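You operate a simulated robot arm through the tools that you are given. There is no shell and no other tool. Be economical: measure what you need, move in short steps, check, and stop when the job is done.

You run a simulated two-armed robot. Do the job below in one go: nothing can be reset, and whatever is moved stays where it is left.

TASK
Take the yellow tin from the locker end of the table and leave it on the top of the steel shelf. Put the jar on the top of the drying table. Take the white filter from the short bench and put it on the top of the drying table. Put the 20 mm staple coil from the shop counter on the yellow plate there and the 12 mm staple coil on the bottom shelf of the stall. Pull the upper right cabinet door open. Do these in any order. Set down upright: tin, jar.

It is judged by the outcome, as a careful person would: the job done as asked, and still so three seconds after it is handed in. It fails if anything else is knocked over, pushed out of place, dropped, spilled or broken.

THE ROBOT
Two 7-joint arms with vacuum grippers on one trunk, on a base that drives. Base frame: it is fixed to the floor where the robot stands at the start and does not move with it; the origin is under the middle of the robot, x ahead of it, y to its left, z up. Units: mm, degrees, N and s.
The left shoulder is at the start at [70, 174, 1079], the right one opposite. With the tool pointing down near the work surface each hand reaches from about 320 to 800 mm from the robot's upright axis, wherever it stands, measured 20 degrees to its own side. Places, roughly: bottom shelf of the stall [-2200, 10300, 200]; filter [-6750, -1250, 1000]; jar [-5500, 750, 750]; plate [-3500, 10500, 750]; staple coil [-3000, 10750, 750]; tin [750, 0, 750]; top of the drying table [-3600, -3300, 800]; top of the steel shelf [100, 3200, 900]; upper right cabinet door [-300, 3900, 1300]. Payload 3.5 kg a hand.
Tool frame (each hand has its own): the origin (TCP) lies in the middle of the cups' lips, and z points out of the cups. The gripper has 2 cups of 32 mm across, covering 32 by 80 mm (tool x, y); the bellows give 10 mm. With the vacuum on, a cup seals on a smooth face that it is pressed against (1 to 4 N); it does not hold porous or soft things. The pull reaches 76 N.
Orientation is told as [roll, pitch, yaw] about the base's x, y, z axes, in that order, counted from this pose: with the cups facing straight down, the tool's x points along the base's -x, its y along +y and its z along -z.

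THE INTERFACE
- The arms move only by the tool servo_tool. It takes "left_steps", "right_steps" or both (then of equal length, played together; a hand with none holds still); each is a list that holds one entry, the list of rows, each a list of 7 numbers: the shift along the base's x, y, z in units of 150 mm (1.0 is 150 mm), then the turn, a rotation vector about the base's x, y, z in units of 120 degrees (1.0 is 120 degrees), then the vacuum: 1 switches it on, -1 off. In form: [[[x, y, z, rx, ry, rz, vac], ...]]. A call has 1 to 20 rows; each row is the pose to reach, as a shift and turn from the pose commanded when the call began. A call with a number of a shift or a turn outside -1 to 1 is refused whole. A row lasts 0.2 s, in which the tool goes at most 50 mm and 8.6 degrees; a call with a longer step from one row to the next is refused whole, and so is a gripper value outside its range. Where a pose cannot be reached the arm comes as near as it can. A force on the tool above 40 N (or 10 N above the force at the start of the call, whichever is more), or a blocked arm, ends the call early, and 0.2 s more pass. The pull builds up within a second once a cup has sealed. Time passes only in rows, and 0.2 s behind the last, so rows that repeat a pose give it time. The reply holds the time, the measured pose of the TCP, the force on the tool along the base axes and the pull of the vacuum, in the units named above and with some noise, with the torque about the TCP (base axes, N m) and any sound that the robot's microphone picked up, and new pictures: "views" is both (left out), scene, wrist or none (wrist: the cameras of the hands that moved).
- Cameras (640 x 400 px; columns grow to the right, rows downward): "scene" is now at [136, -2.1, 1393.7]; the picture's right is [-0.02, -1.00, 0.00], its down [-0.62, 0.01, -0.78] and it looks along [0.78, -0.02, -0.62] (base axes); focal length 267 px, centre (320, 200). "left" rides on the left gripper at [74, -19, -110] in its tool frame; the picture's right is [0.25, 0.97, 0.00], its down [-0.77, 0.20, -0.60] and it looks along [-0.58, 0.15, 0.80] (tool axes); focal length 218 px, centre (320, 200). "right" rides on the right gripper at [74, 19, -110] in its tool frame; the picture's right is [-0.25, 0.97, 0.00], its down [-0.77, -0.20, -0.60] and it looks along [-0.58, -0.15, 0.80] (tool axes); focal length 218 px, centre (320, 200). There is no depth. A picture from a camera that has moved, and an enlarged one, comes with that camera's place and axes in the base frame and with its lens.
- lift_body(by): slides the trunk up (or, below 0, down) by that many mm; the arms and the scene camera ride with it, the base frame stays. It gives what a move gives, with no picture.
- base_move(legs): drives the robot by 1 to 6 legs, each [ahead, turn to the left] in mm and degrees, along the robot's own axes; the way and the turn of a leg run together, so that a leg with both is an arc; at most 1500 mm and 180 degrees a leg. The arms and the cameras ride along, it lands a little off, and it stops where it bumps. It gives what a move gives, and a new picture of the scene camera.
- pan_tilt(pan, tilt): turns the head with the scene camera to pan (to the left, within 86 degrees either way) and tilt (down, from -29 to 69), counted from straight ahead of the robot. It gives what a move gives, and a new picture of the scene camera.
- close_up(camera, box): a new picture of the part [left, top, right, bottom] of that camera's present view, enlarged. It takes no simulated time.
- close_job(): hands the job in; it is judged then, once.

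Work in short steps. Places have to be worked out from the pictures, the camera data and where the tool is seen: move nearer, look again, correct. Check each grasp and each placing, and mend what went wrong. You have 175 turns and 260 pictures in all, those below and enlarged ones among them. Switch the vacuum off and draw the arms clear of the work before you hand the job in, unless the task says otherwise; then end with one line.

The tools are called by a JSON object that holds its "op" and its "data". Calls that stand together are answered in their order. servo_tool: Moves the arms, as the interface text tells. Its arguments: {"type":"object","properties":{"left_steps":{"type":"array"},"right_steps":{"type":"array"},"views":{"type":"string","enum":["both","scene","wrist","none"]}},"required":[]} The other tools are called the same way: lift_body (by) slides the trunk up or down; base_move (legs) drives the base; pan_tilt (pan, tilt) turns the head that bears the scene camera; close_up (camera, box) takes an enlarged picture of a part of a camera's view; close_job () hands the job in.

At the start:

```text
clock: 0.0
left_eef_pos: [428.1, 165.1, 1023.1]
left_ee_rot: [0.0, 0.0, 0.0]
left_force: [0.0, -0.9, 0.0]
left_ft_torque: [0.01, 0.04, -0.03]
left_pull: 0.0
right_eef_pos: [613.6, -159.7, 1035.3]
right_ee_rot: [0.0, 0.0, 0.0]
right_force: [-0.2, 0.1, 0.8]
right_ft_torque: [-0.01, -0.04, -0.01]
right_pull: 0.0
trunk travel left (down, up): [-575.0, 265.0]
robot x, y, heading: [-2.0, 0.1, -0.2]
head pan, tilt: [-1.4, 38.5]
```

scene: 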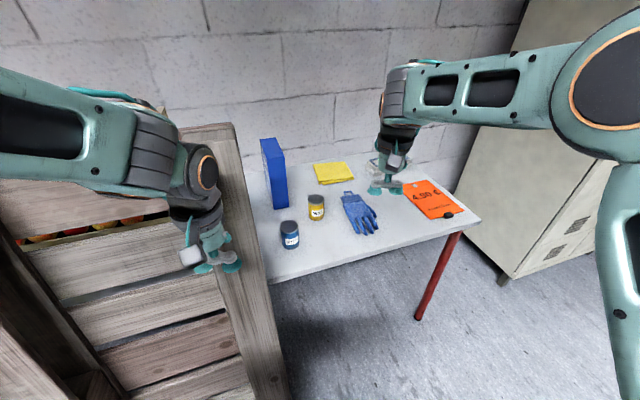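
right: 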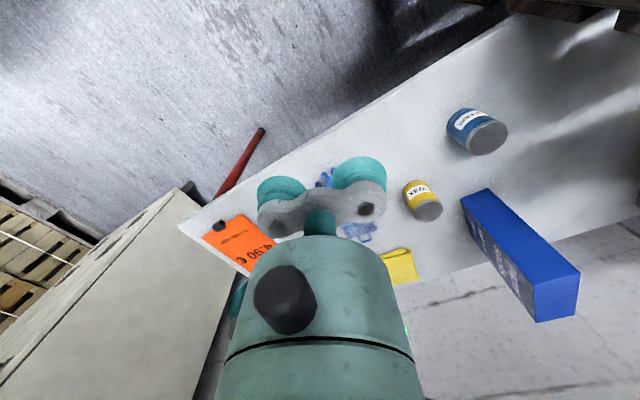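
left: 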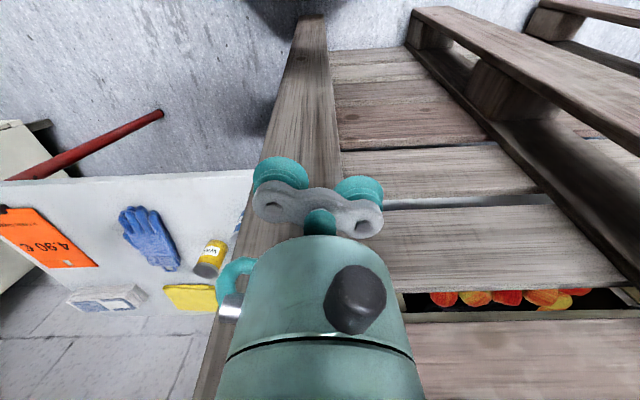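

The tin stands at about [845, -10], between a glove and a blue tin, and something wooden is on the left. I'll look around before moving the base.

{"op": "pan_tilt", "data": {"pan": 60, "tilt": 25}}

{"op": "pan_tilt", "data": {"pan": -70, "tilt": 25}}

{"op": "pan_tilt", "data": {"pan": 0, "tilt": 45}}

```text
clock: 1.3
left_eef_pos: [428.3, 165.0, 1021.6]
left_ee_rot: [0.0, 0.0, 0.0]
left_force: [-0.2, 0.6, -0.2]
left_ft_torque: [0.04, -0.02, -0.01]
left_pull: 0.1
right_eef_pos: [613.5, -159.6, 1035.6]
right_ee_rot: [0.0, -0.1, 0.0]
right_force: [-0.1, -0.1, -0.7]
right_ft_torque: [-0.01, -0.03, 0.0]
right_pull: 0.0
trunk travel left (down, up): [-575.0, 265.0]
robot x, y, heading: [2.1, -1.3, 0.1]
head pan, tilt: [60.0, 25.0]
camera scene: at [96.2, 79.6, 1414.7], right [0.87, -0.5, 0.0], down [-0.21, -0.37, -0.91], along [0.45, 0.78, -0.42], focal length 267 px, centre (320, 200)
```

scene: 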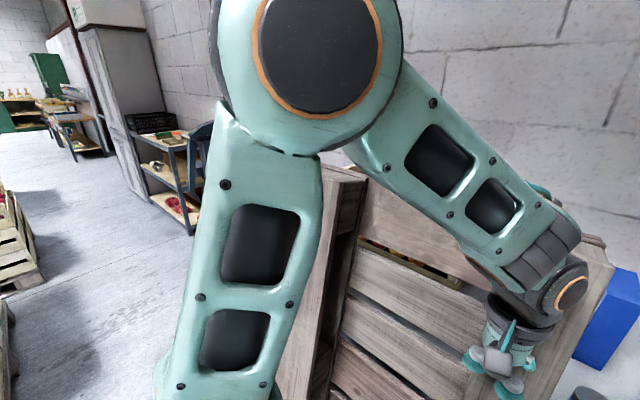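

```text
clock: 3.4
left_eef_pos: [427.4, 164.9, 1023.0]
left_ee_rot: [0.0, 0.0, 0.0]
left_force: [-0.8, -0.2, 0.0]
left_ft_torque: [0.01, 0.0, 0.01]
left_pull: 0.1
right_eef_pos: [614.2, -160.8, 1035.7]
right_ee_rot: [0.0, 0.0, 0.0]
right_force: [0.3, 0.8, 0.4]
right_ft_torque: [0.03, -0.01, -0.01]
right_pull: 0.0
trunk travel left (down, up): [-575.0, 265.0]
robot x, y, heading: [0.1, -0.8, -0.1]
head pan, tilt: [-70.0, 25.0]
camera scene: at [81.6, -86.7, 1414.7], right [-0.94, -0.34, 0.0], down [-0.14, 0.4, -0.91], along [0.31, -0.85, -0.42], focal length 267 px, centre (320, 200)
```

scene: 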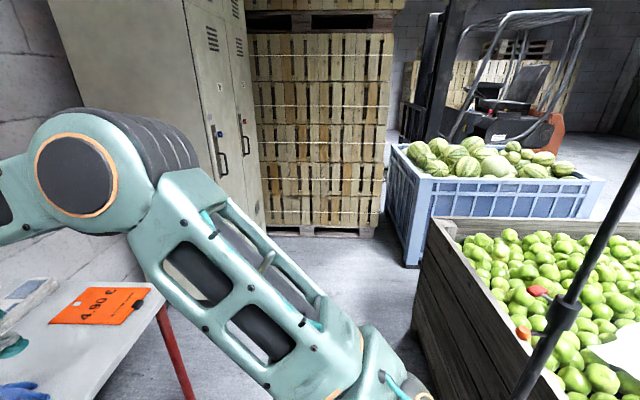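

```text
clock: 4.8
left_eef_pos: [428.8, 164.3, 1022.9]
left_ee_rot: [0.0, -0.1, -0.1]
left_force: [0.6, 0.3, -0.6]
left_ft_torque: [0.02, -0.01, 0.0]
left_pull: 0.1
right_eef_pos: [614.4, -161.1, 1036.4]
right_ee_rot: [0.0, 0.1, 0.0]
right_force: [-0.4, -0.2, 0.8]
right_ft_torque: [0.01, 0.02, -0.01]
right_pull: 0.0
trunk travel left (down, up): [-575.0, 265.0]
robot x, y, heading: [1.6, 1.1, -0.0]
head pan, tilt: [0.0, 45.0]
camera scene: at [131.3, -0.2, 1384.2], right [0.0, -1.0, 0.0], down [-0.71, 0.0, -0.71], along [0.71, 0.0, -0.71], focal length 267 px, centre (320, 200)
```

scene: 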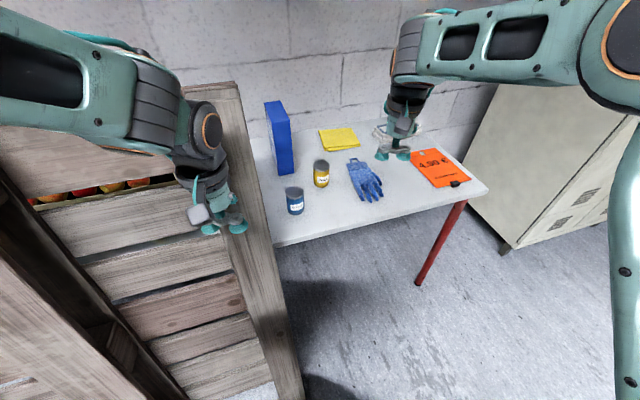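

A wooden crate stands close on the left and the floor to the right is free. The tin is about 100 mm out of reach, so I'll tuck the left hand in and then drive to the right and forward.

{"op": "servo_tool", "data": {"left_steps": [[[0, 0, 0.3, 0, 0, 0, -1], [-0.2, -0.1, 0.6, 0, 0, 0, -1], [-0.4, -0.3, 0.8, 0, 0, 0, -1], [-0.4, -0.3, 0.8, 0, 0, 0, -1]]], "views": "none"}}

{"op": "base_move", "data": {"legs": [[0, -45], [380, 0]]}}

```text
refused: row 2 steps farther than a row can; nothing moved
```

```text
clock: 8.0
left_eef_pos: [455.1, -215.6, 1030.9]
left_ee_rot: [0.0, -1.0, -44.6]
left_force: [-0.4, -0.1, 0.4]
left_ft_torque: [0.01, 0.0, -0.01]
left_pull: 0.0
right_eef_pos: [357.1, -579.1, 1048.5]
right_ee_rot: [0.1, -1.1, -44.7]
right_force: [-0.4, 1.0, 0.1]
right_ft_torque: [-0.06, -0.05, -0.02]
right_pull: 0.0
trunk travel left (down, up): [-575.0, 265.0]
robot x, y, heading: [49.2, -49.3, -44.7]
head pan, tilt: [0.0, 45.0]
stopped in leg 2: the robot was blocked; the commanded pose is now the measured one
camera scene: at [131.7, -130.4, 1385.7], right [-0.7, -0.71, 0.0], down [-0.5, 0.49, -0.71], along [0.51, -0.5, -0.7], focal length 267 px, centre (320, 200)
```

scene: 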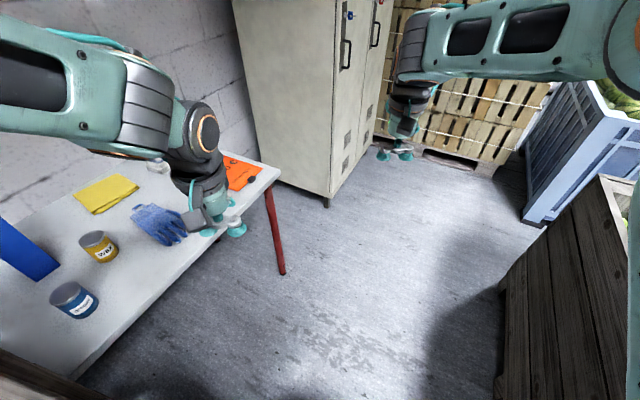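

The base was blocked after 70 mm. I'll look down and to the sides to find what it touched.

{"op": "pan_tilt", "data": {"pan": 45, "tilt": 69}}

{"op": "pan_tilt", "data": {"pan": -45, "tilt": 69}}

```text
clock: 9.2
left_eef_pos: [462.3, -225.2, 1025.0]
left_ee_rot: [0.0, -0.4, -44.7]
left_force: [-0.4, 0.2, -0.3]
left_ft_torque: [0.0, 0.03, -0.03]
left_pull: 0.1
right_eef_pos: [366.3, -587.2, 1042.0]
right_ee_rot: [0.0, -0.5, -44.7]
right_force: [-0.9, -0.7, 0.2]
right_ft_torque: [0.01, 0.02, 0.05]
right_pull: 0.0
trunk travel left (down, up): [-575.0, 265.0]
robot x, y, heading: [46.9, -47.6, -44.7]
head pan, tilt: [45.0, 68.8]
camera scene: at [139.3, -82.4, 1355.3], right [0.01, -1.0, 0.0], down [-0.93, 0.0, -0.36], along [0.36, 0.0, -0.93], focal length 267 px, centre (320, 200)
```

scene: 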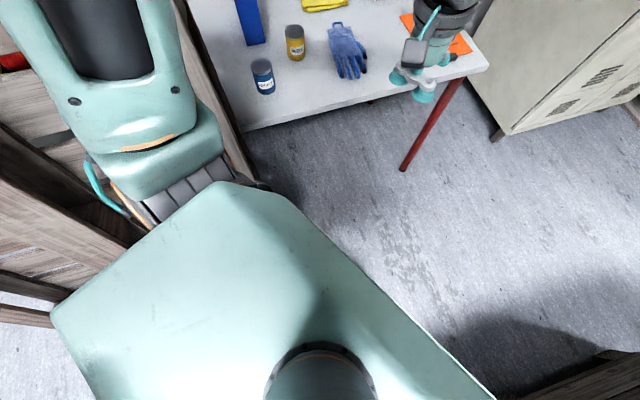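

```text
clock: 10.8
left_eef_pos: [461.9, -224.5, 1025.7]
left_ee_rot: [-0.1, -0.4, -44.6]
left_force: [0.5, -0.3, 0.3]
left_ft_torque: [-0.02, 0.01, -0.04]
left_pull: 0.1
right_eef_pos: [366.1, -586.5, 1040.2]
right_ee_rot: [0.0, -0.5, -44.6]
right_force: [-0.4, -0.7, 0.1]
right_ft_torque: [0.01, -0.04, 0.02]
right_pull: 0.0
trunk travel left (down, up): [-575.0, 265.0]
robot x, y, heading: [48.7, -46.9, -44.6]
head pan, tilt: [-45.0, 68.8]
camera scene: at [83.8, -138.8, 1355.3], right [-1.0, -0.01, 0.0], down [-0.01, 0.93, -0.36], along [0.0, -0.36, -0.93], focal length 267 px, centre (320, 200)
```

scene: 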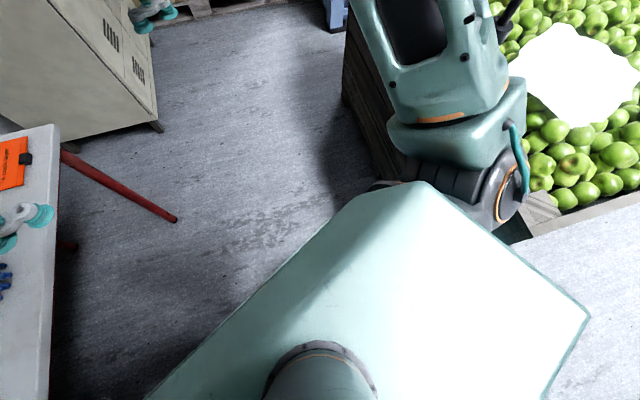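

The base itself looks clear, and the robot pitched slightly, so the contact may be high up on an arm, elbow or the sign pole. I'll look at the right side from a flatter angle.

{"op": "pan_tilt", "data": {"pan": -80, "tilt": 45}}

{"op": "pan_tilt", "data": {"pan": 80, "tilt": 45}}

```text
clock: 11.8
left_eef_pos: [461.5, -224.5, 1025.7]
left_ee_rot: [0.0, -0.4, -44.7]
left_force: [0.9, 0.3, -0.6]
left_ft_torque: [0.01, 0.04, -0.02]
left_pull: 0.1
right_eef_pos: [366.8, -586.4, 1041.5]
right_ee_rot: [-0.1, -0.5, -44.7]
right_force: [0.4, -0.2, 0.8]
right_ft_torque: [-0.03, 0.03, 0.04]
right_pull: 0.0
trunk travel left (down, up): [-575.0, 265.0]
robot x, y, heading: [49.0, -45.9, -44.7]
head pan, tilt: [-80.0, 45.0]
camera scene: at [37.3, -149.8, 1384.1], right [-0.82, 0.57, 0.0], down [0.4, 0.58, -0.71], along [-0.4, -0.58, -0.71], focal length 267 px, centre (320, 200)
```

scene: 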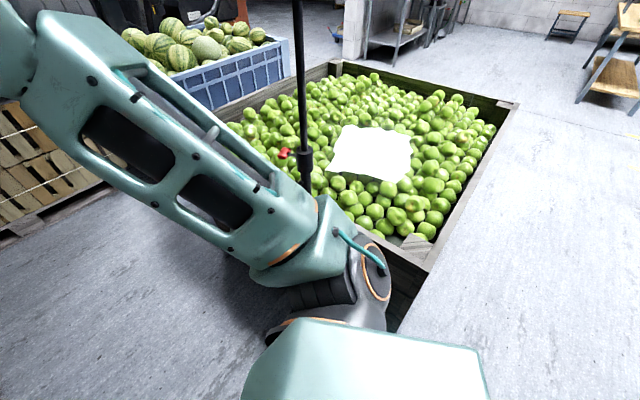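

```text
clock: 14.3
left_eef_pos: [461.9, -224.3, 1026.0]
left_ee_rot: [-0.1, -0.4, -44.7]
left_force: [1.2, 0.2, 0.6]
left_ft_torque: [-0.01, -0.01, -0.03]
left_pull: 0.0
right_eef_pos: [365.9, -587.9, 1041.9]
right_ee_rot: [0.1, -0.6, -44.8]
right_force: [0.0, 0.2, 0.2]
right_ft_torque: [0.01, -0.02, 0.01]
right_pull: 0.1
trunk travel left (down, up): [-575.0, 265.0]
robot x, y, heading: [46.4, -45.8, -44.7]
head pan, tilt: [80.0, 45.0]
camera scene: at [149.7, -35.8, 1384.2], right [0.58, -0.82, 0.0], down [-0.58, -0.41, -0.71], along [0.58, 0.41, -0.71], focal length 267 px, centre (320, 200)
```

scene: 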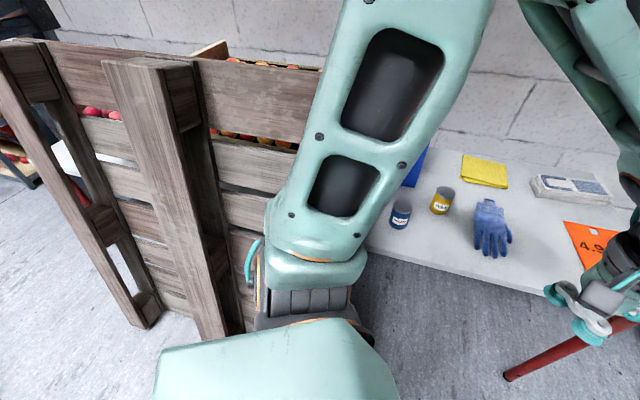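

I still can't see the contact. I'll zoom on the areas beside the shoulders and under the left arm.

{"op": "pan_tilt", "data": {"pan": 60, "tilt": 69}}

{"op": "close_up", "data": {"camera": "scene", "box": [160, 60, 480, 260]}}

```text
clock: 15.2
left_eef_pos: [461.2, -225.7, 1024.7]
left_ee_rot: [0.0, -0.5, -44.6]
left_force: [0.3, -0.6, -0.5]
left_ft_torque: [-0.01, 0.0, 0.0]
left_pull: 0.0
right_eef_pos: [365.9, -586.1, 1040.4]
right_ee_rot: [0.0, -0.5, -44.7]
right_force: [-0.5, -0.3, 1.0]
right_ft_torque: [0.03, -0.02, 0.03]
right_pull: 0.0
trunk travel left (down, up): [-575.0, 265.0]
robot x, y, heading: [46.2, -49.6, -44.6]
head pan, tilt: [60.0, 68.8]
camera scene: at [137.4, -67.9, 1355.3], right [0.27, -0.96, 0.0], down [-0.9, -0.25, -0.36], along [0.35, 0.1, -0.93], focal length 267 px, centre (320, 200)
```

scene: 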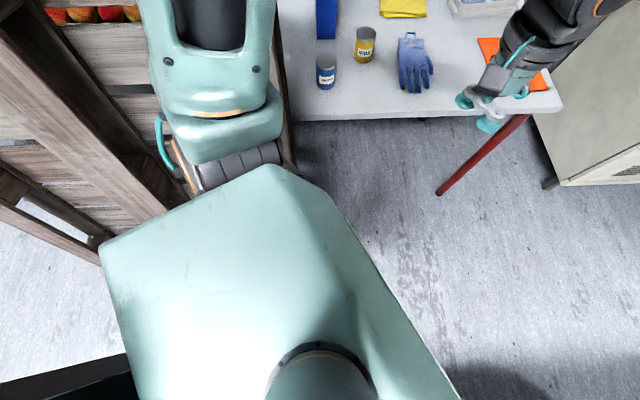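

```text
2.00 times, centred on (320, 160) of scene
camera zoom: at [137.4, -67.9, 1355.3], right [0.27, -0.96, 0.0], down [-0.9, -0.25, -0.36], along [0.35, 0.1, -0.93], focal length 535 px, centre (320, 280)
```

zoom: 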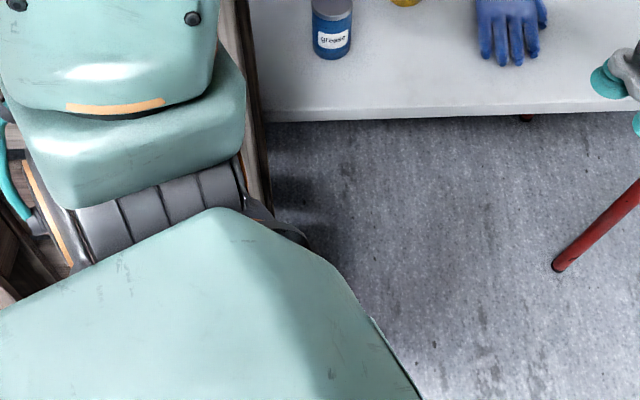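

There seems to be a thin black stand near [-250, -640], with its lower part hidden behind my right arm; its foot may be what blocks the base. I'll turn the right wrist camera towards it.

{"op": "servo_tool", "data": {"right_steps": [[[0, 0, 0, 0, 0, -0.07, -1], [0, 0, 0, 0, 0, -0.14, -1], [0, 0, 0, 0, 0, -0.21, -1], [0, 0, 0, 0, 0, -0.28, -1], [0, 0, 0, 0, 0, -0.35, -1], [0, 0, 0, 0, 0, -0.42, -1], [0, 0, 0, 0, 0, -0.49, -1], [0, 0, 0, 0, 0, -0.56, -1], [0, 0, 0, 0, 0, -0.63, -1], [0, 0, 0, 0, 0, -0.7, -1], [0, 0, 0, 0, 0, -0.77, -1], [0, 0, 0, 0, 0, -0.84, -1]]], "views": "wrist"}}

```text
clock: 17.8
left_eef_pos: [462.7, -224.9, 1024.8]
left_ee_rot: [0.0, -0.4, -44.8]
left_force: [0.4, 0.0, -0.1]
left_ft_torque: [0.01, -0.02, 0.0]
left_pull: 0.1
right_eef_pos: [365.5, -586.6, 1040.0]
right_ee_rot: [0.0, -0.5, -145.6]
right_force: [0.5, 0.1, 0.3]
right_ft_torque: [-0.02, 0.01, 0.03]
right_pull: 0.0
trunk travel left (down, up): [-575.0, 265.0]
robot x, y, heading: [47.4, -49.3, -44.7]
head pan, tilt: [60.0, 68.8]
camera right: at [437.2, -561.2, 1150.3], right [0.34, -0.94, 0.0], down [-0.75, -0.27, 0.61], along [-0.57, -0.21, -0.79], focal length 218 px, centre (320, 200)
```

right: 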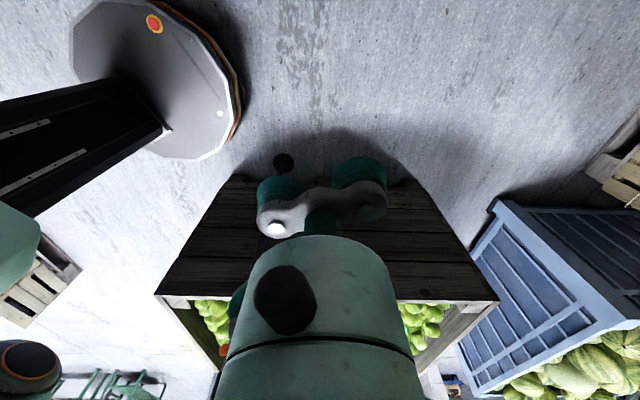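

The robot's base is a disc of about 265 mm radius that touches nothing on the floor. A slim pole stands on a small foot near [-206, -566], so I'll check its upper part against my right arm.

{"op": "pan_tilt", "data": {"pan": -80, "tilt": 5}}

{"op": "pan_tilt", "data": {"pan": 50, "tilt": 10}}

```text
clock: 20.0
left_eef_pos: [461.9, -224.7, 1025.3]
left_ee_rot: [-0.1, -0.4, -44.8]
left_force: [-0.5, 0.9, -0.2]
left_ft_torque: [0.01, 0.04, 0.02]
left_pull: 0.0
right_eef_pos: [366.2, -587.4, 1041.3]
right_ee_rot: [0.0, -0.5, -145.4]
right_force: [-0.5, -0.5, 0.3]
right_ft_torque: [0.0, 0.01, -0.02]
right_pull: 0.2
trunk travel left (down, up): [-575.0, 265.0]
robot x, y, heading: [46.3, -46.3, -44.4]
head pan, tilt: [-80.0, 5.0]
camera scene: at [31.2, -158.4, 1447.2], right [-0.82, 0.57, 0.0], down [0.05, 0.07, -1.0], along [-0.57, -0.82, -0.09], focal length 267 px, centre (320, 200)
```

scene: 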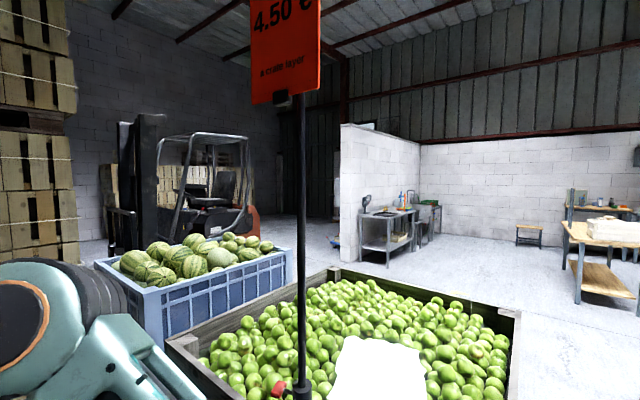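

```text
clock: 22.1
left_eef_pos: [462.8, -223.5, 1025.6]
left_ee_rot: [-0.1, -0.3, -44.6]
left_force: [0.0, 0.1, 0.0]
left_ft_torque: [0.0, -0.03, -0.02]
left_pull: 0.1
right_eef_pos: [365.8, -588.3, 1041.7]
right_ee_rot: [0.0, -0.5, -145.4]
right_force: [-0.3, -0.9, -0.3]
right_ft_torque: [0.02, 0.02, 0.0]
right_pull: 0.1
trunk travel left (down, up): [-575.0, 265.0]
robot x, y, heading: [44.1, -46.1, -44.6]
head pan, tilt: [50.0, 10.0]
camera scene: at [176.0, -74.2, 1439.1], right [0.09, -1.0, 0.0], down [-0.17, -0.02, -0.98], along [0.98, 0.09, -0.17], focal length 267 px, centre (320, 200)
```

scene: 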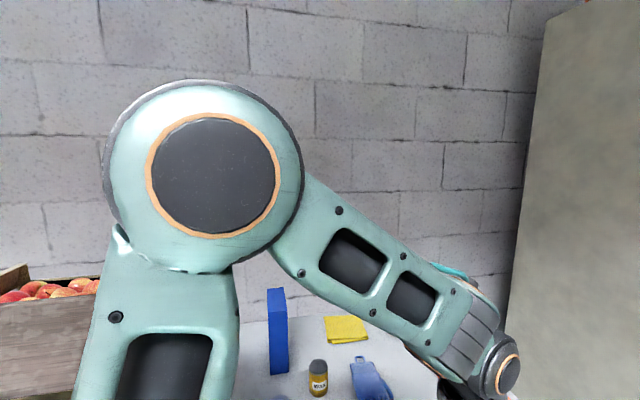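

No contact shows above either. I'll turn the left wrist camera back towards the base front to look at the floor there.

{"op": "servo_tool", "data": {"left_steps": [[[0, 0, 0, 0, 0, -0.07, -1], [0, 0, 0, 0, 0, -0.14, -1], [0, 0, 0, 0, 0, -0.21, -1], [0, 0, 0, 0, 0, -0.28, -1], [0, 0, 0, 0, 0, -0.35, -1], [0, 0, 0, 0, 0, -0.42, -1], [0, 0, 0, 0, 0, -0.49, -1], [0, 0, 0, 0, 0, -0.56, -1], [0, 0, 0, 0, 0, -0.63, -1], [0, 0, 0, 0, 0, -0.7, -1], [0, 0, 0, 0, 0, -0.77, -1], [0, 0, 0, 0, 0, -0.84, -1], [0, 0, 0, 0, 0, -0.91, -1], [0, 0, 0, 0, 0, -0.98, -1]]], "views": "wrist"}}

```text
clock: 25.1
left_eef_pos: [462.2, -224.2, 1025.1]
left_ee_rot: [0.0, -0.4, -162.6]
left_force: [0.2, -0.1, -0.2]
left_ft_torque: [-0.02, 0.02, 0.01]
left_pull: 0.1
right_eef_pos: [366.2, -587.5, 1041.2]
right_ee_rot: [0.0, -0.5, -145.6]
right_force: [0.2, 0.0, -0.4]
right_ft_torque: [0.02, 0.01, 0.02]
right_pull: 0.1
trunk travel left (down, up): [-575.0, 265.0]
robot x, y, heading: [47.0, -44.2, -44.6]
head pan, tilt: [50.0, 10.0]
camera left: at [527.9, -184.0, 1134.5], right [0.53, -0.85, 0.0], down [-0.67, -0.42, 0.61], along [-0.52, -0.32, -0.79], focal length 218 px, centre (320, 200)
```

left: 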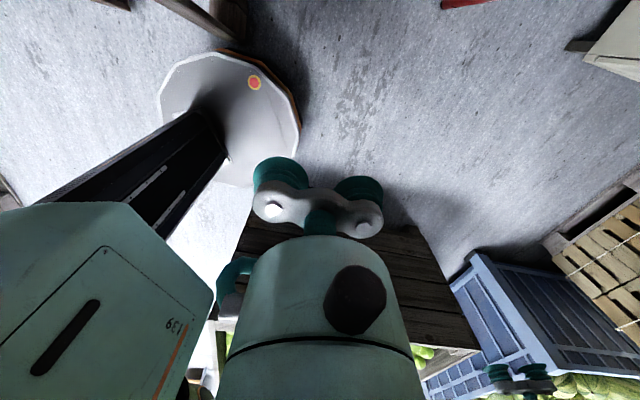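

The wrist view shows it: the base's front-left rim touches the foot of the leaning pallet. From about here the tin is within the left arm's reach (about 630 mm from that shoulder), so I'll back off slightly and turn the left wrist back.

{"op": "base_move", "data": {"legs": [[-25, 0]]}}

{"op": "servo_tool", "data": {"left_steps": [[[0, 0, 0, 0, 0, 0.07, -1], [0, 0, 0.1, 0, 0, 0.14, -1], [0, 0, 0.2, 0, 0, 0.21, -1], [0, 0, 0.3, 0, 0, 0.28, -1], [0, 0, 0.4, 0, 0, 0.35, -1], [0, 0, 0.4, 0, 0, 0.42, -1], [0, 0, 0.4, 0, 0, 0.49, -1], [0, 0, 0.4, 0, 0, 0.56, -1], [0.2, 0.1, 0.4, 0, 0, 0.63, -1], [0.4, 0.2, 0.4, 0, 0, 0.7, -1], [0.6, 0.3, 0.4, 0, 0, 0.77, -1], [0.8, 0.4, 0.4, 0, 0, 0.84, -1], [1, 0.5, 0.4, 0, 0, 0.91, -1], [1, 0.7, 0.4, 0, 0, 0.98, -1], [1, 0.7, 0.4, 0, 0, 1, -1]]], "views": "wrist"}}

```text
clock: 25.9
left_eef_pos: [445.5, -208.7, 1024.2]
left_ee_rot: [0.0, -0.5, -162.4]
left_force: [0.5, -0.1, 0.0]
left_ft_torque: [0.01, 0.02, -0.03]
left_pull: 0.1
right_eef_pos: [349.3, -571.4, 1040.6]
right_ee_rot: [-0.2, -0.5, -145.5]
right_force: [0.3, 0.0, -0.1]
right_ft_torque: [0.0, 0.08, -0.04]
right_pull: 0.2
trunk travel left (down, up): [-575.0, 265.0]
robot x, y, heading: [31.3, -31.7, -44.7]
head pan, tilt: [50.0, 10.0]
camera scene: at [160.1, -58.8, 1438.7], right [0.09, -1.0, 0.0], down [-0.17, -0.01, -0.98], along [0.98, 0.09, -0.18], focal length 267 px, centre (320, 200)
```

scene: 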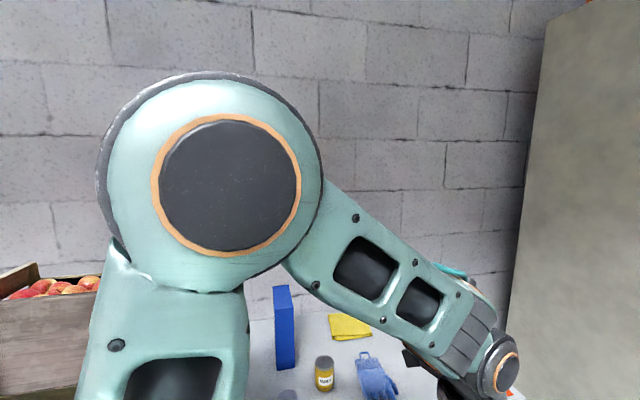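

```text
clock: 29.1
left_eef_pos: [595.1, -100.1, 1087.5]
left_ee_rot: [0.1, -0.4, -42.2]
left_force: [0.2, 0.0, 0.4]
left_ft_torque: [0.03, 0.01, -0.01]
left_pull: 0.1
right_eef_pos: [348.3, -570.5, 1040.6]
right_ee_rot: [-0.1, -0.4, -145.5]
right_force: [-0.2, 0.2, 0.3]
right_ft_torque: [0.05, -0.01, 0.03]
right_pull: 0.0
trunk travel left (down, up): [-575.0, 265.0]
robot x, y, heading: [29.8, -31.4, -44.7]
head pan, tilt: [50.0, 10.0]
camera left: at [527.2, -65.4, 1196.4], right [0.46, 0.89, 0.0], down [0.7, -0.37, 0.61], along [0.54, -0.28, -0.79], focal length 218 px, centre (320, 200)
```

left: 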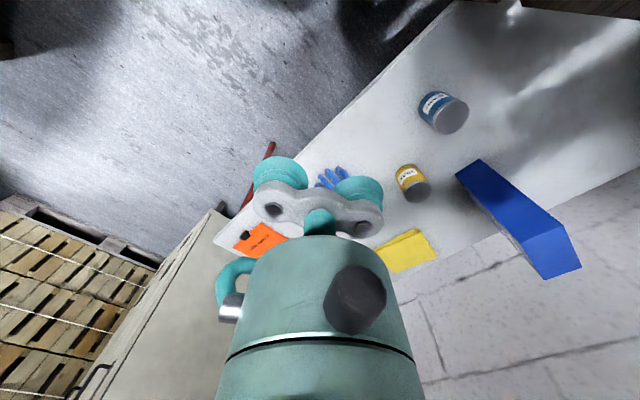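

The tin lid works out at [845, -8, ~830], matching the earlier views. I'll move towards a hover with one cup over the lid, TCP at about [829, -26].

{"op": "servo_tool", "data": {"left_steps": [[[0.25, 0.1, 0, 0, 0, 0, -1], [0.5, 0.2, -0.1, 0, 0, 0, -1], [0.75, 0.28, -0.25, 0, 0, 0, -1], [1, 0.35, -0.45, 0, 0, 0, -1], [1, 0.35, -0.6, 0, 0, 0, -1], [1, 0.35, -0.6, 0, 0, 0, -1]]], "views": "none"}}

{"op": "servo_tool", "data": {"left_steps": [[[0.25, 0.07, -0.15, 0, 0, 0, -1], [0.5, 0.14, -0.3, 0, 0, 0, -1], [0.56, 0.14, -0.45, 0, 0, 0, -1], [0.56, 0.14, -0.6, 0, 0, 0, -1], [0.56, 0.14, -0.7, 0, 0, 0, -1], [0.56, 0.14, -0.7, 0, 0, 0, -1]]], "views": "wrist"}}

{"op": "pan_tilt", "data": {"pan": 45, "tilt": 40}}

```text
clock: 30.5
left_eef_pos: [742.7, -47.3, 994.7]
left_ee_rot: [0.0, -0.5, -42.3]
left_force: [-0.6, -0.2, 0.0]
left_ft_torque: [0.02, 0.01, 0.01]
left_pull: 0.1
right_eef_pos: [348.6, -569.8, 1041.0]
right_ee_rot: [0.0, -0.6, -145.5]
right_force: [-0.1, 1.0, 0.0]
right_ft_torque: [0.01, 0.0, -0.03]
right_pull: 0.1
trunk travel left (down, up): [-575.0, 265.0]
robot x, y, heading: [30.3, -30.4, -44.7]
head pan, tilt: [50.0, 10.0]
```

```text
clock: 31.9
left_eef_pos: [828.5, -27.0, 889.6]
left_ee_rot: [0.1, -0.4, -42.3]
left_force: [-0.2, 0.8, -0.2]
left_ft_torque: [-0.02, -0.02, 0.03]
left_pull: 0.0
right_eef_pos: [347.4, -569.3, 1041.0]
right_ee_rot: [0.0, -0.4, -145.4]
right_force: [-0.2, 0.4, 0.0]
right_ft_torque: [-0.03, -0.01, 0.0]
right_pull: 0.1
trunk travel left (down, up): [-575.0, 265.0]
robot x, y, heading: [27.9, -28.8, -44.6]
head pan, tilt: [50.0, 10.0]
camera left: at [761.1, 9.7, 999.6], right [0.46, 0.89, 0.0], down [0.7, -0.37, 0.61], along [0.54, -0.28, -0.79], focal length 218 px, centre (320, 200)
```

left: 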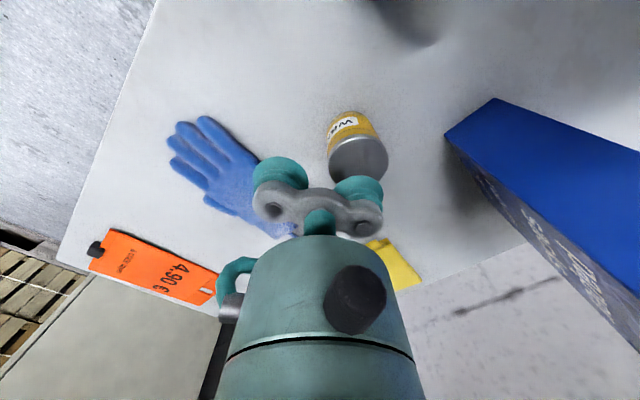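

```text
clock: 32.9
left_eef_pos: [828.4, -26.4, 889.0]
left_ee_rot: [0.0, -0.5, -42.3]
left_force: [0.7, -0.1, -1.2]
left_ft_torque: [-0.05, -0.02, 0.0]
left_pull: 0.0
right_eef_pos: [348.2, -569.2, 1041.1]
right_ee_rot: [0.0, -0.5, -145.5]
right_force: [-0.6, 0.0, 0.7]
right_ft_torque: [-0.01, -0.02, -0.02]
right_pull: 0.1
trunk travel left (down, up): [-575.0, 265.0]
robot x, y, heading: [28.7, -32.5, -44.6]
head pan, tilt: [45.0, 40.0]
camera scene: at [150.7, -64.6, 1391.5], right [0.01, -1.0, 0.0], down [-0.64, 0.0, -0.77], along [0.77, 0.0, -0.64], focal length 267 px, centre (320, 200)
```

scene: 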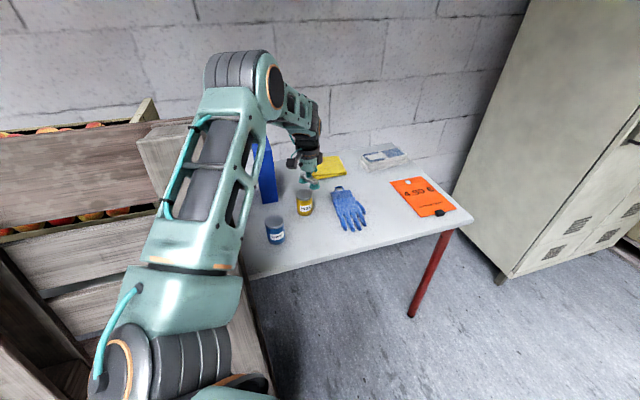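

The lid is at roughly [853, -2], so the cup needs about +8, +6 mm. I'll correct, go down to about 845 mm and look again.

{"op": "servo_tool", "data": {"left_steps": [[[0.05, 0.04, -0.1, 0, 0, 0, -1], [0.05, 0.04, -0.2, 0, 0, 0, -1], [0.05, 0.04, -0.29, 0, 0, 0, -1], [0.05, 0.04, -0.29, 0, 0, 0, -1]]], "views": "wrist"}}

{"op": "close_up", "data": {"camera": "left", "box": [240, 100, 440, 225]}}

{"op": "close_up", "data": {"camera": "scene", "box": [240, 130, 400, 230]}}

```text
clock: 33.9
left_eef_pos: [836.3, -20.1, 845.7]
left_ee_rot: [0.0, -0.4, -42.4]
left_force: [-0.3, 0.3, 0.4]
left_ft_torque: [0.01, -0.01, -0.04]
left_pull: 0.1
right_eef_pos: [348.0, -569.6, 1042.0]
right_ee_rot: [0.0, -0.5, -145.5]
right_force: [0.1, 0.1, 0.5]
right_ft_torque: [-0.01, -0.01, 0.02]
right_pull: 0.1
trunk travel left (down, up): [-575.0, 265.0]
robot x, y, heading: [34.0, -32.1, -44.5]
head pan, tilt: [45.0, 40.0]
camera left: at [768.8, 15.1, 955.2], right [0.46, 0.89, 0.0], down [0.7, -0.37, 0.61], along [0.54, -0.28, -0.79], focal length 218 px, centre (320, 200)
```

left: 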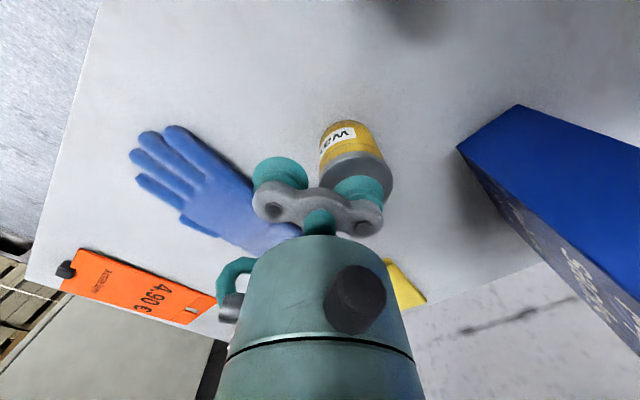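

```text
3.20 times, centred on (340, 162) of left
camera zoom: at [768.8, 15.1, 955.2], right [0.46, 0.89, 0.0], down [0.7, -0.37, 0.61], along [0.54, -0.28, -0.79], focal length 698 px, centre (256, 320)
```

zoom: 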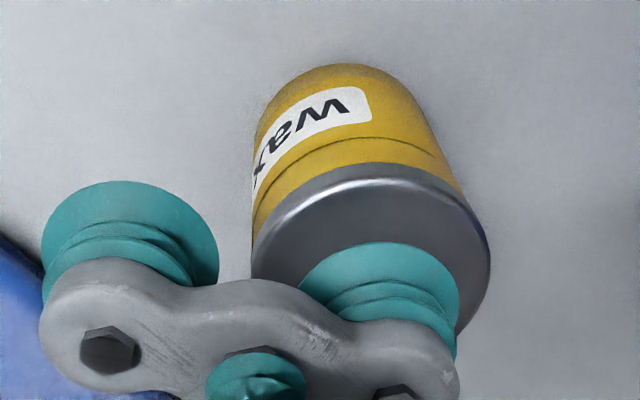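

```text
4.00 times, centred on (320, 180) of scene
camera zoom: at [150.6, -64.5, 1391.4], right [0.01, -1.0, 0.0], down [-0.64, 0.0, -0.77], along [0.77, 0.0, -0.64], focal length 1070 px, centre (320, 280)
```

zoom: 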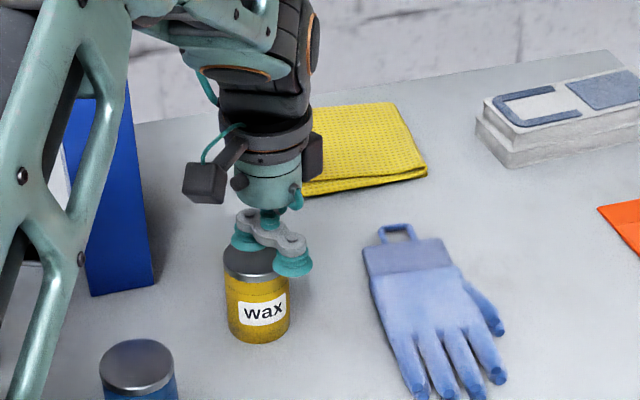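

The cup sits over the middle of the lid. I'll switch the vacuum on and press down gently.

{"op": "servo_tool", "data": {"left_steps": [[[0, 0, -0.04, 0, 0, 0, 1], [0, 0, -0.07, 0, 0, 0, 1], [0, 0, -0.09, 0, 0, 0, 1], [0, 0, -0.11, 0, 0, 0, 1], [0, 0, -0.12, 0, 0, 0, 1], [0, 0, -0.12, 0, 0, 0, 1]]], "views": "wrist"}}

```text
clock: 35.2
left_eef_pos: [835.8, -21.8, 829.2]
left_ee_rot: [0.1, -0.4, -42.4]
left_force: [0.2, -0.5, -0.7]
left_ft_torque: [-0.03, 0.02, 0.0]
left_pull: 0.1
right_eef_pos: [347.8, -569.7, 1040.0]
right_ee_rot: [0.0, -0.5, -145.5]
right_force: [-0.4, 1.0, 0.1]
right_ft_torque: [0.02, 0.04, 0.02]
right_pull: 0.1
trunk travel left (down, up): [-575.0, 265.0]
robot x, y, heading: [29.1, -27.5, -44.6]
head pan, tilt: [45.0, 40.0]
camera left: at [768.4, 13.0, 938.2], right [0.46, 0.89, 0.0], down [0.7, -0.37, 0.61], along [0.54, -0.28, -0.79], focal length 218 px, centre (320, 200)
```

left: 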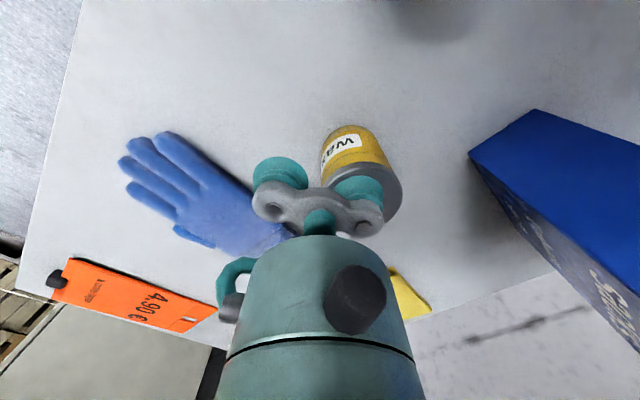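

No contact yet at 829. I'll keep going down in small steps.

{"op": "servo_tool", "data": {"left_steps": [[[0.02, 0.02, -0.03, 0, 0, 0, 1], [0.02, 0.02, -0.05, 0, 0, 0, 1], [0.02, 0.02, -0.07, 0, 0, 0, 1], [0.02, 0.02, -0.09, 0, 0, 0, 1], [0.02, 0.02, -0.11, 0, 0, 0, 1], [0.02, 0.02, -0.11, 0, 0, 0, 1]]], "views": "wrist"}}

```text
clock: 36.6
left_eef_pos: [836.0, -21.9, 817.4]
left_ee_rot: [0.2, -0.7, -42.4]
left_force: [3.3, -2.9, 26.9]
left_ft_torque: [0.8, -0.91, -0.06]
left_pull: 38.1
right_eef_pos: [344.3, -570.0, 1042.4]
right_ee_rot: [0.1, -0.3, -145.4]
right_force: [-0.1, -0.7, -0.1]
right_ft_torque: [-0.01, -0.02, 0.01]
right_pull: 0.0
trunk travel left (down, up): [-575.0, 265.0]
robot x, y, heading: [29.0, -32.2, -44.5]
head pan, tilt: [45.0, 40.0]
camera left: at [768.9, 14.1, 925.4], right [0.47, 0.89, 0.0], down [0.7, -0.37, 0.61], along [0.54, -0.29, -0.79], focal length 218 px, centre (320, 200)
```

left: 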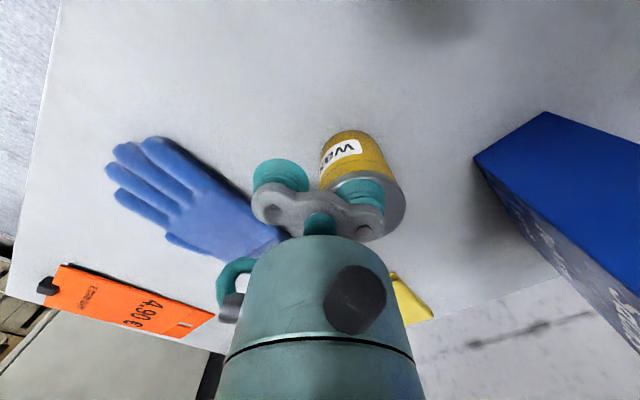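

One cup has sealed (38 N). Lifting straight up.

{"op": "servo_tool", "data": {"left_steps": [[[0, 0, 0.05, 0, 0, 0, 1], [0, 0, 0.1, 0, 0, 0, 1], [0, 0, 0.2, 0, 0, 0, 1], [0, 0, 0.4, 0, 0, 0, 1], [0, 0, 0.6, 0, 0, 0, 1], [0, 0, 0.8, 0, 0, 0, 1], [0, 0, 1, 0, 0, 0, 1], [0, 0, 1, 0, 0, 0, 1]]], "views": "wrist"}}

```text
clock: 38.5
left_eef_pos: [838.3, -17.9, 961.1]
left_ee_rot: [-0.1, -0.4, -42.3]
left_force: [-0.4, 0.0, -1.4]
left_ft_torque: [0.7, -0.58, 0.03]
left_pull: 37.4
right_eef_pos: [347.9, -569.1, 1040.7]
right_ee_rot: [-0.1, -0.6, -145.5]
right_force: [-0.3, -0.4, -0.8]
right_ft_torque: [-0.01, 0.02, 0.01]
right_pull: 0.1
trunk travel left (down, up): [-575.0, 265.0]
robot x, y, heading: [25.3, -28.3, -44.8]
head pan, tilt: [45.0, 40.0]
camera left: at [770.3, 17.1, 1069.9], right [0.46, 0.89, 0.0], down [0.7, -0.37, 0.61], along [0.54, -0.28, -0.79], focal length 218 px, centre (320, 200)
```

left: 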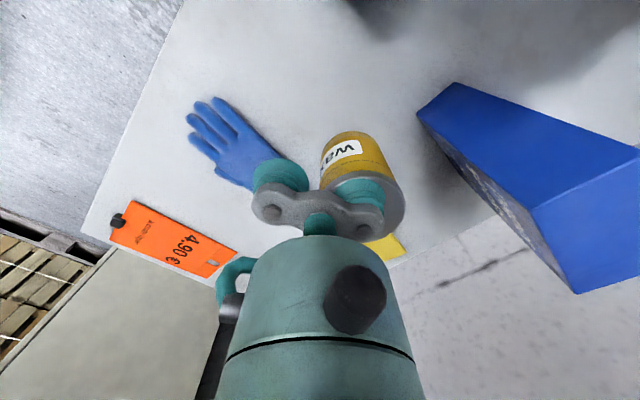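

The tin hangs firmly. I'll retract the left hand to its travel pose along the way it came.

{"op": "servo_tool", "data": {"left_steps": [[[-0.1, -0.03, 0.2, 0, 0, 0, 1], [-0.3, -0.1, 0.4, 0, 0, 0, 1], [-0.5, -0.15, 0.6, 0, 0, 0, 1], [-0.75, -0.25, 0.7, 0, 0, 0, 1], [-1, -0.35, 0.7, 0, 0, 0, 1], [-1, -0.35, 0.7, 0, 0, 0, 1]]], "views": "none"}}

{"op": "servo_tool", "data": {"left_steps": [[[-0.2, -0.15, 0, 0, 0, 0, 1], [-0.4, -0.3, 0, 0, 0, 0, 1], [-0.6, -0.45, 0, 0, 0, 0, 1], [-0.8, -0.6, 0, 0, 0, 0, 1], [-1, -0.7, 0, 0, 0, 0, 1], [-1, -0.7, 0, 0, 0, 0, 1]]], "views": "none"}}

{"op": "servo_tool", "data": {"left_steps": [[[-0.2, -0.1, 0, 0, 0, 0, 1], [-0.4, -0.2, 0, 0, 0, 0, 1], [-0.6, -0.25, 0, 0, 0, 0, 1], [-0.7, -0.3, 0, 0, 0, 0, 1], [-0.7, -0.3, 0, 0, 0, 0, 1]]], "views": "none"}}

{"op": "base_move", "data": {"legs": [[-40, 0], [0, 45]]}}

{"op": "pan_tilt", "data": {"pan": 86, "tilt": 20}}

{"op": "pan_tilt", "data": {"pan": -86, "tilt": 20}}

```text
clock: 39.9
left_eef_pos: [687.7, -75.5, 1062.8]
left_ee_rot: [0.0, -0.4, -42.3]
left_force: [0.9, -0.3, -1.7]
left_ft_torque: [0.65, -0.55, 0.06]
left_pull: 38.0
right_eef_pos: [349.5, -569.5, 1042.6]
right_ee_rot: [0.0, -0.5, -145.5]
right_force: [-0.7, 0.7, 0.0]
right_ft_torque: [-0.03, 0.0, 0.01]
right_pull: 0.1
trunk travel left (down, up): [-575.0, 265.0]
robot x, y, heading: [33.7, -31.8, -44.6]
head pan, tilt: [45.0, 40.0]
```

```text
clock: 41.2
left_eef_pos: [536.5, -178.4, 1065.7]
left_ee_rot: [0.0, -0.5, -42.2]
left_force: [-0.3, 0.5, -1.1]
left_ft_torque: [0.67, -0.59, -0.02]
left_pull: 38.0
right_eef_pos: [348.9, -569.5, 1040.6]
right_ee_rot: [-0.1, -0.5, -145.5]
right_force: [0.6, 0.6, 0.2]
right_ft_torque: [0.0, 0.04, -0.02]
right_pull: 0.0
trunk travel left (down, up): [-575.0, 265.0]
robot x, y, heading: [30.0, -26.2, -45.0]
head pan, tilt: [45.0, 40.0]
```

```text
clock: 42.5
left_eef_pos: [431.9, -225.0, 1066.6]
left_ee_rot: [0.1, -0.4, -42.3]
left_force: [-0.4, 0.2, -1.8]
left_ft_torque: [0.65, -0.59, -0.01]
left_pull: 38.2
right_eef_pos: [348.5, -568.6, 1042.2]
right_ee_rot: [0.0, -0.6, -145.5]
right_force: [-0.5, -0.4, -0.7]
right_ft_torque: [0.0, 0.03, -0.02]
right_pull: 0.1
trunk travel left (down, up): [-575.0, 265.0]
robot x, y, heading: [29.8, -30.6, -44.7]
head pan, tilt: [45.0, 40.0]
```

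```text
clock: 45.4
left_eef_pos: [422.7, 146.1, 1065.2]
left_ee_rot: [0.0, -0.4, 2.9]
left_force: [0.2, -0.6, -2.3]
left_ft_torque: [0.9, 0.1, 0.01]
left_pull: 37.9
right_eef_pos: [608.2, -156.6, 1041.6]
right_ee_rot: [0.1, -0.5, -100.1]
right_force: [0.0, 0.3, -0.2]
right_ft_torque: [0.05, -0.02, -0.04]
right_pull: 0.0
trunk travel left (down, up): [-575.0, 265.0]
robot x, y, heading: [3.9, -0.4, 0.8]
head pan, tilt: [45.0, 40.0]
camera scene: at [111.6, 58.9, 1391.4], right [0.71, -0.7, 0.0], down [-0.45, -0.46, -0.77], along [0.54, 0.55, -0.64], focal length 267 px, centre (320, 200)
```

scene: 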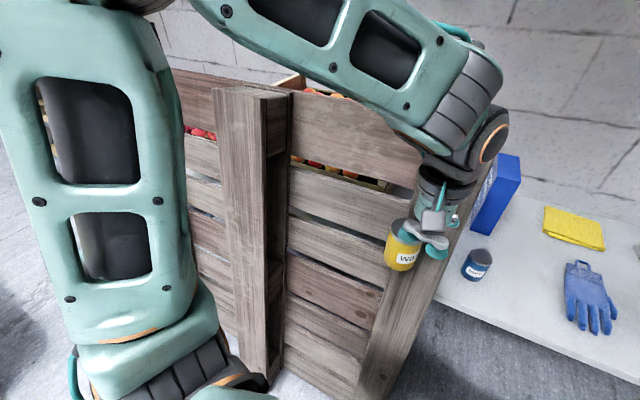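

```text
clock: 46.5
left_eef_pos: [423.2, 145.7, 1065.9]
left_ee_rot: [0.1, -0.4, 3.0]
left_force: [-0.3, -0.7, -2.0]
left_ft_torque: [0.88, 0.1, 0.02]
left_pull: 37.5
right_eef_pos: [608.6, -157.3, 1041.5]
right_ee_rot: [0.0, -0.4, -100.2]
right_force: [0.7, -0.2, 0.0]
right_ft_torque: [0.0, 0.0, -0.01]
right_pull: 0.1
trunk travel left (down, up): [-575.0, 265.0]
robot x, y, heading: [0.2, -4.3, 0.6]
head pan, tilt: [85.9, 20.0]
camera scene: at [57.8, 91.3, 1422.8], right [1.0, -0.06, 0.0], down [-0.02, -0.34, -0.94], along [0.06, 0.94, -0.34], focal length 267 px, centre (320, 200)
```

scene: 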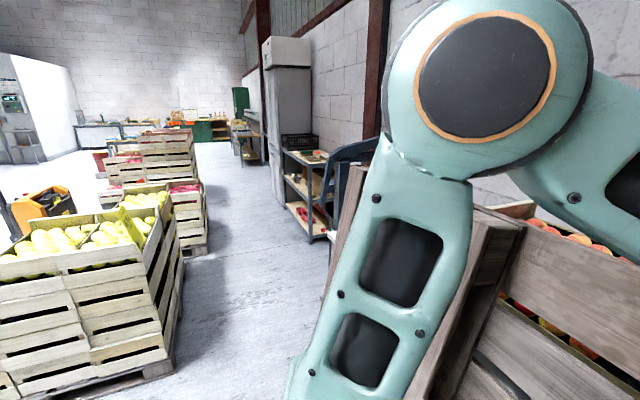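

```text
clock: 49.1
left_eef_pos: [423.5, 146.2, 1066.5]
left_ee_rot: [0.0, -0.4, 2.9]
left_force: [0.9, -0.4, -1.6]
left_ft_torque: [0.86, 0.05, 0.02]
left_pull: 37.8
right_eef_pos: [608.0, -156.5, 1042.3]
right_ee_rot: [-0.1, -0.5, -100.3]
right_force: [-0.5, -0.3, 0.1]
right_ft_torque: [-0.02, 0.01, 0.02]
right_pull: 0.1
trunk travel left (down, up): [-575.0, 265.0]
robot x, y, heading: [4.3, -3.4, 0.6]
head pan, tilt: [-85.9, 20.0]
camera scene: at [59.6, -94.5, 1422.8], right [-1.0, -0.08, 0.0], down [-0.03, 0.34, -0.94], along [0.08, -0.94, -0.34], focal length 267 px, centre (320, 200)
```

scene: 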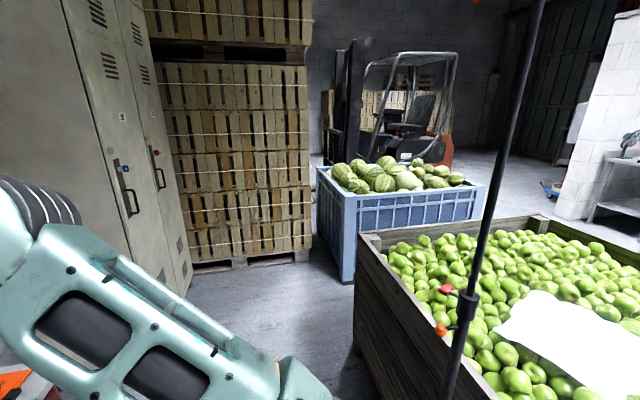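

The way out is back and then along the aisle to the left (+y), between the melon crates and the shelf. I'll pull the right hand in and straighten it, reverse a little, turn left and look.

{"op": "servo_tool", "data": {"right_steps": [[[0, 0, 0.05, 0, 0, 0.07, -1], [-0.1, 0, 0.1, 0, 0, 0.14, -1], [-0.2, 0, 0.2, 0, 0, 0.21, -1], [-0.3, 0, 0.3, 0, 0, 0.28, -1], [-0.4, 0, 0.4, 0, 0, 0.35, -1], [-0.5, 0, 0.4, 0, 0, 0.42, -1], [-0.6, 0, 0.4, 0, 0, 0.49, -1], [-0.7, 0, 0.4, 0, 0, 0.56, -1], [-0.8, 0, 0.4, 0, 0, 0.63, -1], [-0.9, 0, 0.4, 0, 0, 0.7, -1], [-1, 0, 0.4, 0, 0, 0.77, -1], [-1, 0, 0.4, 0, 0, 0.83, -1]]], "views": "none"}}

{"op": "pan_tilt", "data": {"pan": 0, "tilt": 30}}

{"op": "base_move", "data": {"legs": [[-170, 0], [0, 50], [0, 45]]}}

```text
clock: 51.7
left_eef_pos: [423.7, 146.7, 1066.7]
left_ee_rot: [0.0, -0.5, 2.9]
left_force: [0.4, -0.4, -2.1]
left_ft_torque: [0.86, 0.04, 0.03]
left_pull: 37.8
right_eef_pos: [458.8, -156.5, 1102.2]
right_ee_rot: [0.0, -0.6, -0.5]
right_force: [-0.4, 0.6, -0.5]
right_ft_torque: [0.04, 0.01, 0.01]
right_pull: 0.0
trunk travel left (down, up): [-575.0, 265.0]
robot x, y, heading: [0.0, -1.1, 0.7]
head pan, tilt: [-85.9, 20.0]
```

```text
clock: 53.3
left_eef_pos: [422.5, 145.4, 1066.4]
left_ee_rot: [0.0, -0.4, 2.8]
left_force: [-0.8, 0.2, -3.1]
left_ft_torque: [0.87, 0.03, 0.01]
left_pull: 37.7
right_eef_pos: [458.2, -154.6, 1102.0]
right_ee_rot: [0.0, -0.5, -0.7]
right_force: [0.2, 0.1, 0.2]
right_ft_torque: [-0.05, -0.03, 0.03]
right_pull: 0.0
trunk travel left (down, up): [-575.0, 265.0]
robot x, y, heading: [0.8, -5.6, 0.5]
head pan, tilt: [0.0, 30.0]
camera scene: at [142.4, -0.9, 1406.8], right [0.01, -1.0, 0.0], down [-0.5, 0.0, -0.87], along [0.87, 0.01, -0.5], focal length 267 px, centre (320, 200)
```

scene: 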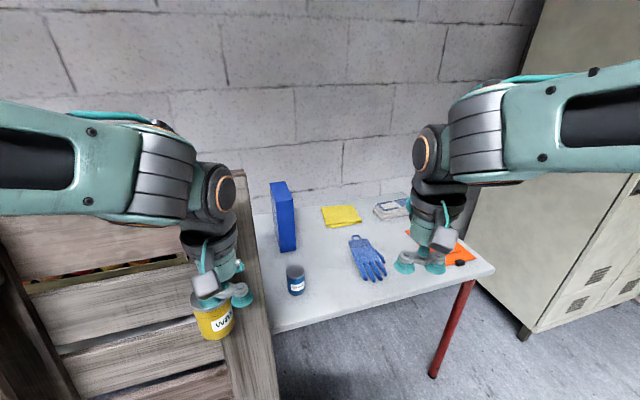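

```text
clock: 59.0
left_eef_pos: [-348.3, 404.7, 1066.1]
left_ee_rot: [0.0, -0.5, 97.6]
left_force: [1.1, 0.3, -1.1]
left_ft_torque: [-0.17, 0.86, 0.01]
left_pull: 38.0
right_eef_pos: [-50.9, 464.4, 1102.1]
right_ee_rot: [0.1, -0.6, 94.1]
right_force: [-0.1, 0.4, 0.3]
right_ft_torque: [0.0, -0.02, -0.02]
right_pull: 0.1
trunk travel left (down, up): [-575.0, 265.0]
robot x, y, heading: [-169.7, -7.6, 95.6]
head pan, tilt: [0.0, 30.0]
camera scene: at [-178.9, 136.6, 1406.8], right [1.0, 0.09, 0.0], down [0.05, -0.5, -0.87], along [-0.08, 0.86, -0.5], focal length 267 px, centre (320, 200)
```

scene: 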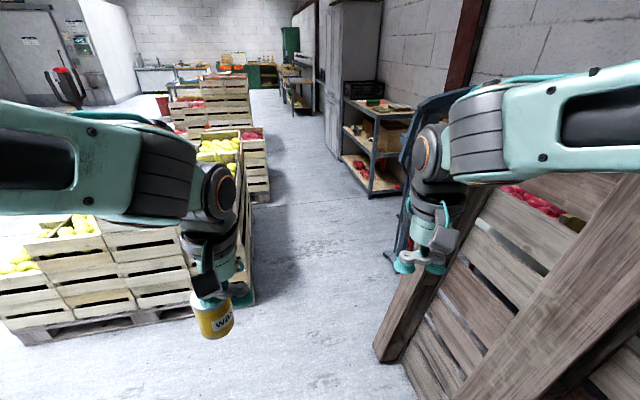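

The aisle is clear: the pallet foot is at about [62, 937] and the crate corner at [-670, 1183]. I'll drive up the middle.

{"op": "base_move", "data": {"legs": [[0, 1], [1500, 0], [1200, 0]]}}

```text
clock: 64.0
left_eef_pos: [-478.4, 1249.3, 1068.4]
left_ee_rot: [0.2, -0.9, 100.6]
left_force: [-0.2, -1.3, 1.0]
left_ft_torque: [-0.11, 0.83, 0.03]
left_pull: 38.3
right_eef_pos: [-183.0, 1325.2, 1114.7]
right_ee_rot: [0.0, -2.4, 97.3]
right_force: [0.4, -1.1, 1.1]
right_ft_torque: [0.06, 0.01, 0.02]
right_pull: 0.0
trunk travel left (down, up): [-575.0, 265.0]
robot x, y, heading: [-283.1, 907.7, 98.3]
head pan, tilt: [0.0, 30.0]
stopped in leg 2: the robot was blocked; the commanded pose is now the measured one
camera scene: at [-298.3, 1015.8, 1410.7], right [0.99, 0.14, 0.0], down [0.07, -0.48, -0.88], along [-0.13, 0.87, -0.48], focal length 267 px, centre (320, 200)
```

scene: 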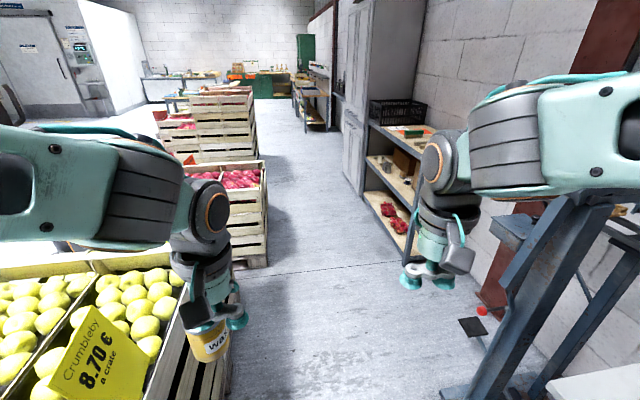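

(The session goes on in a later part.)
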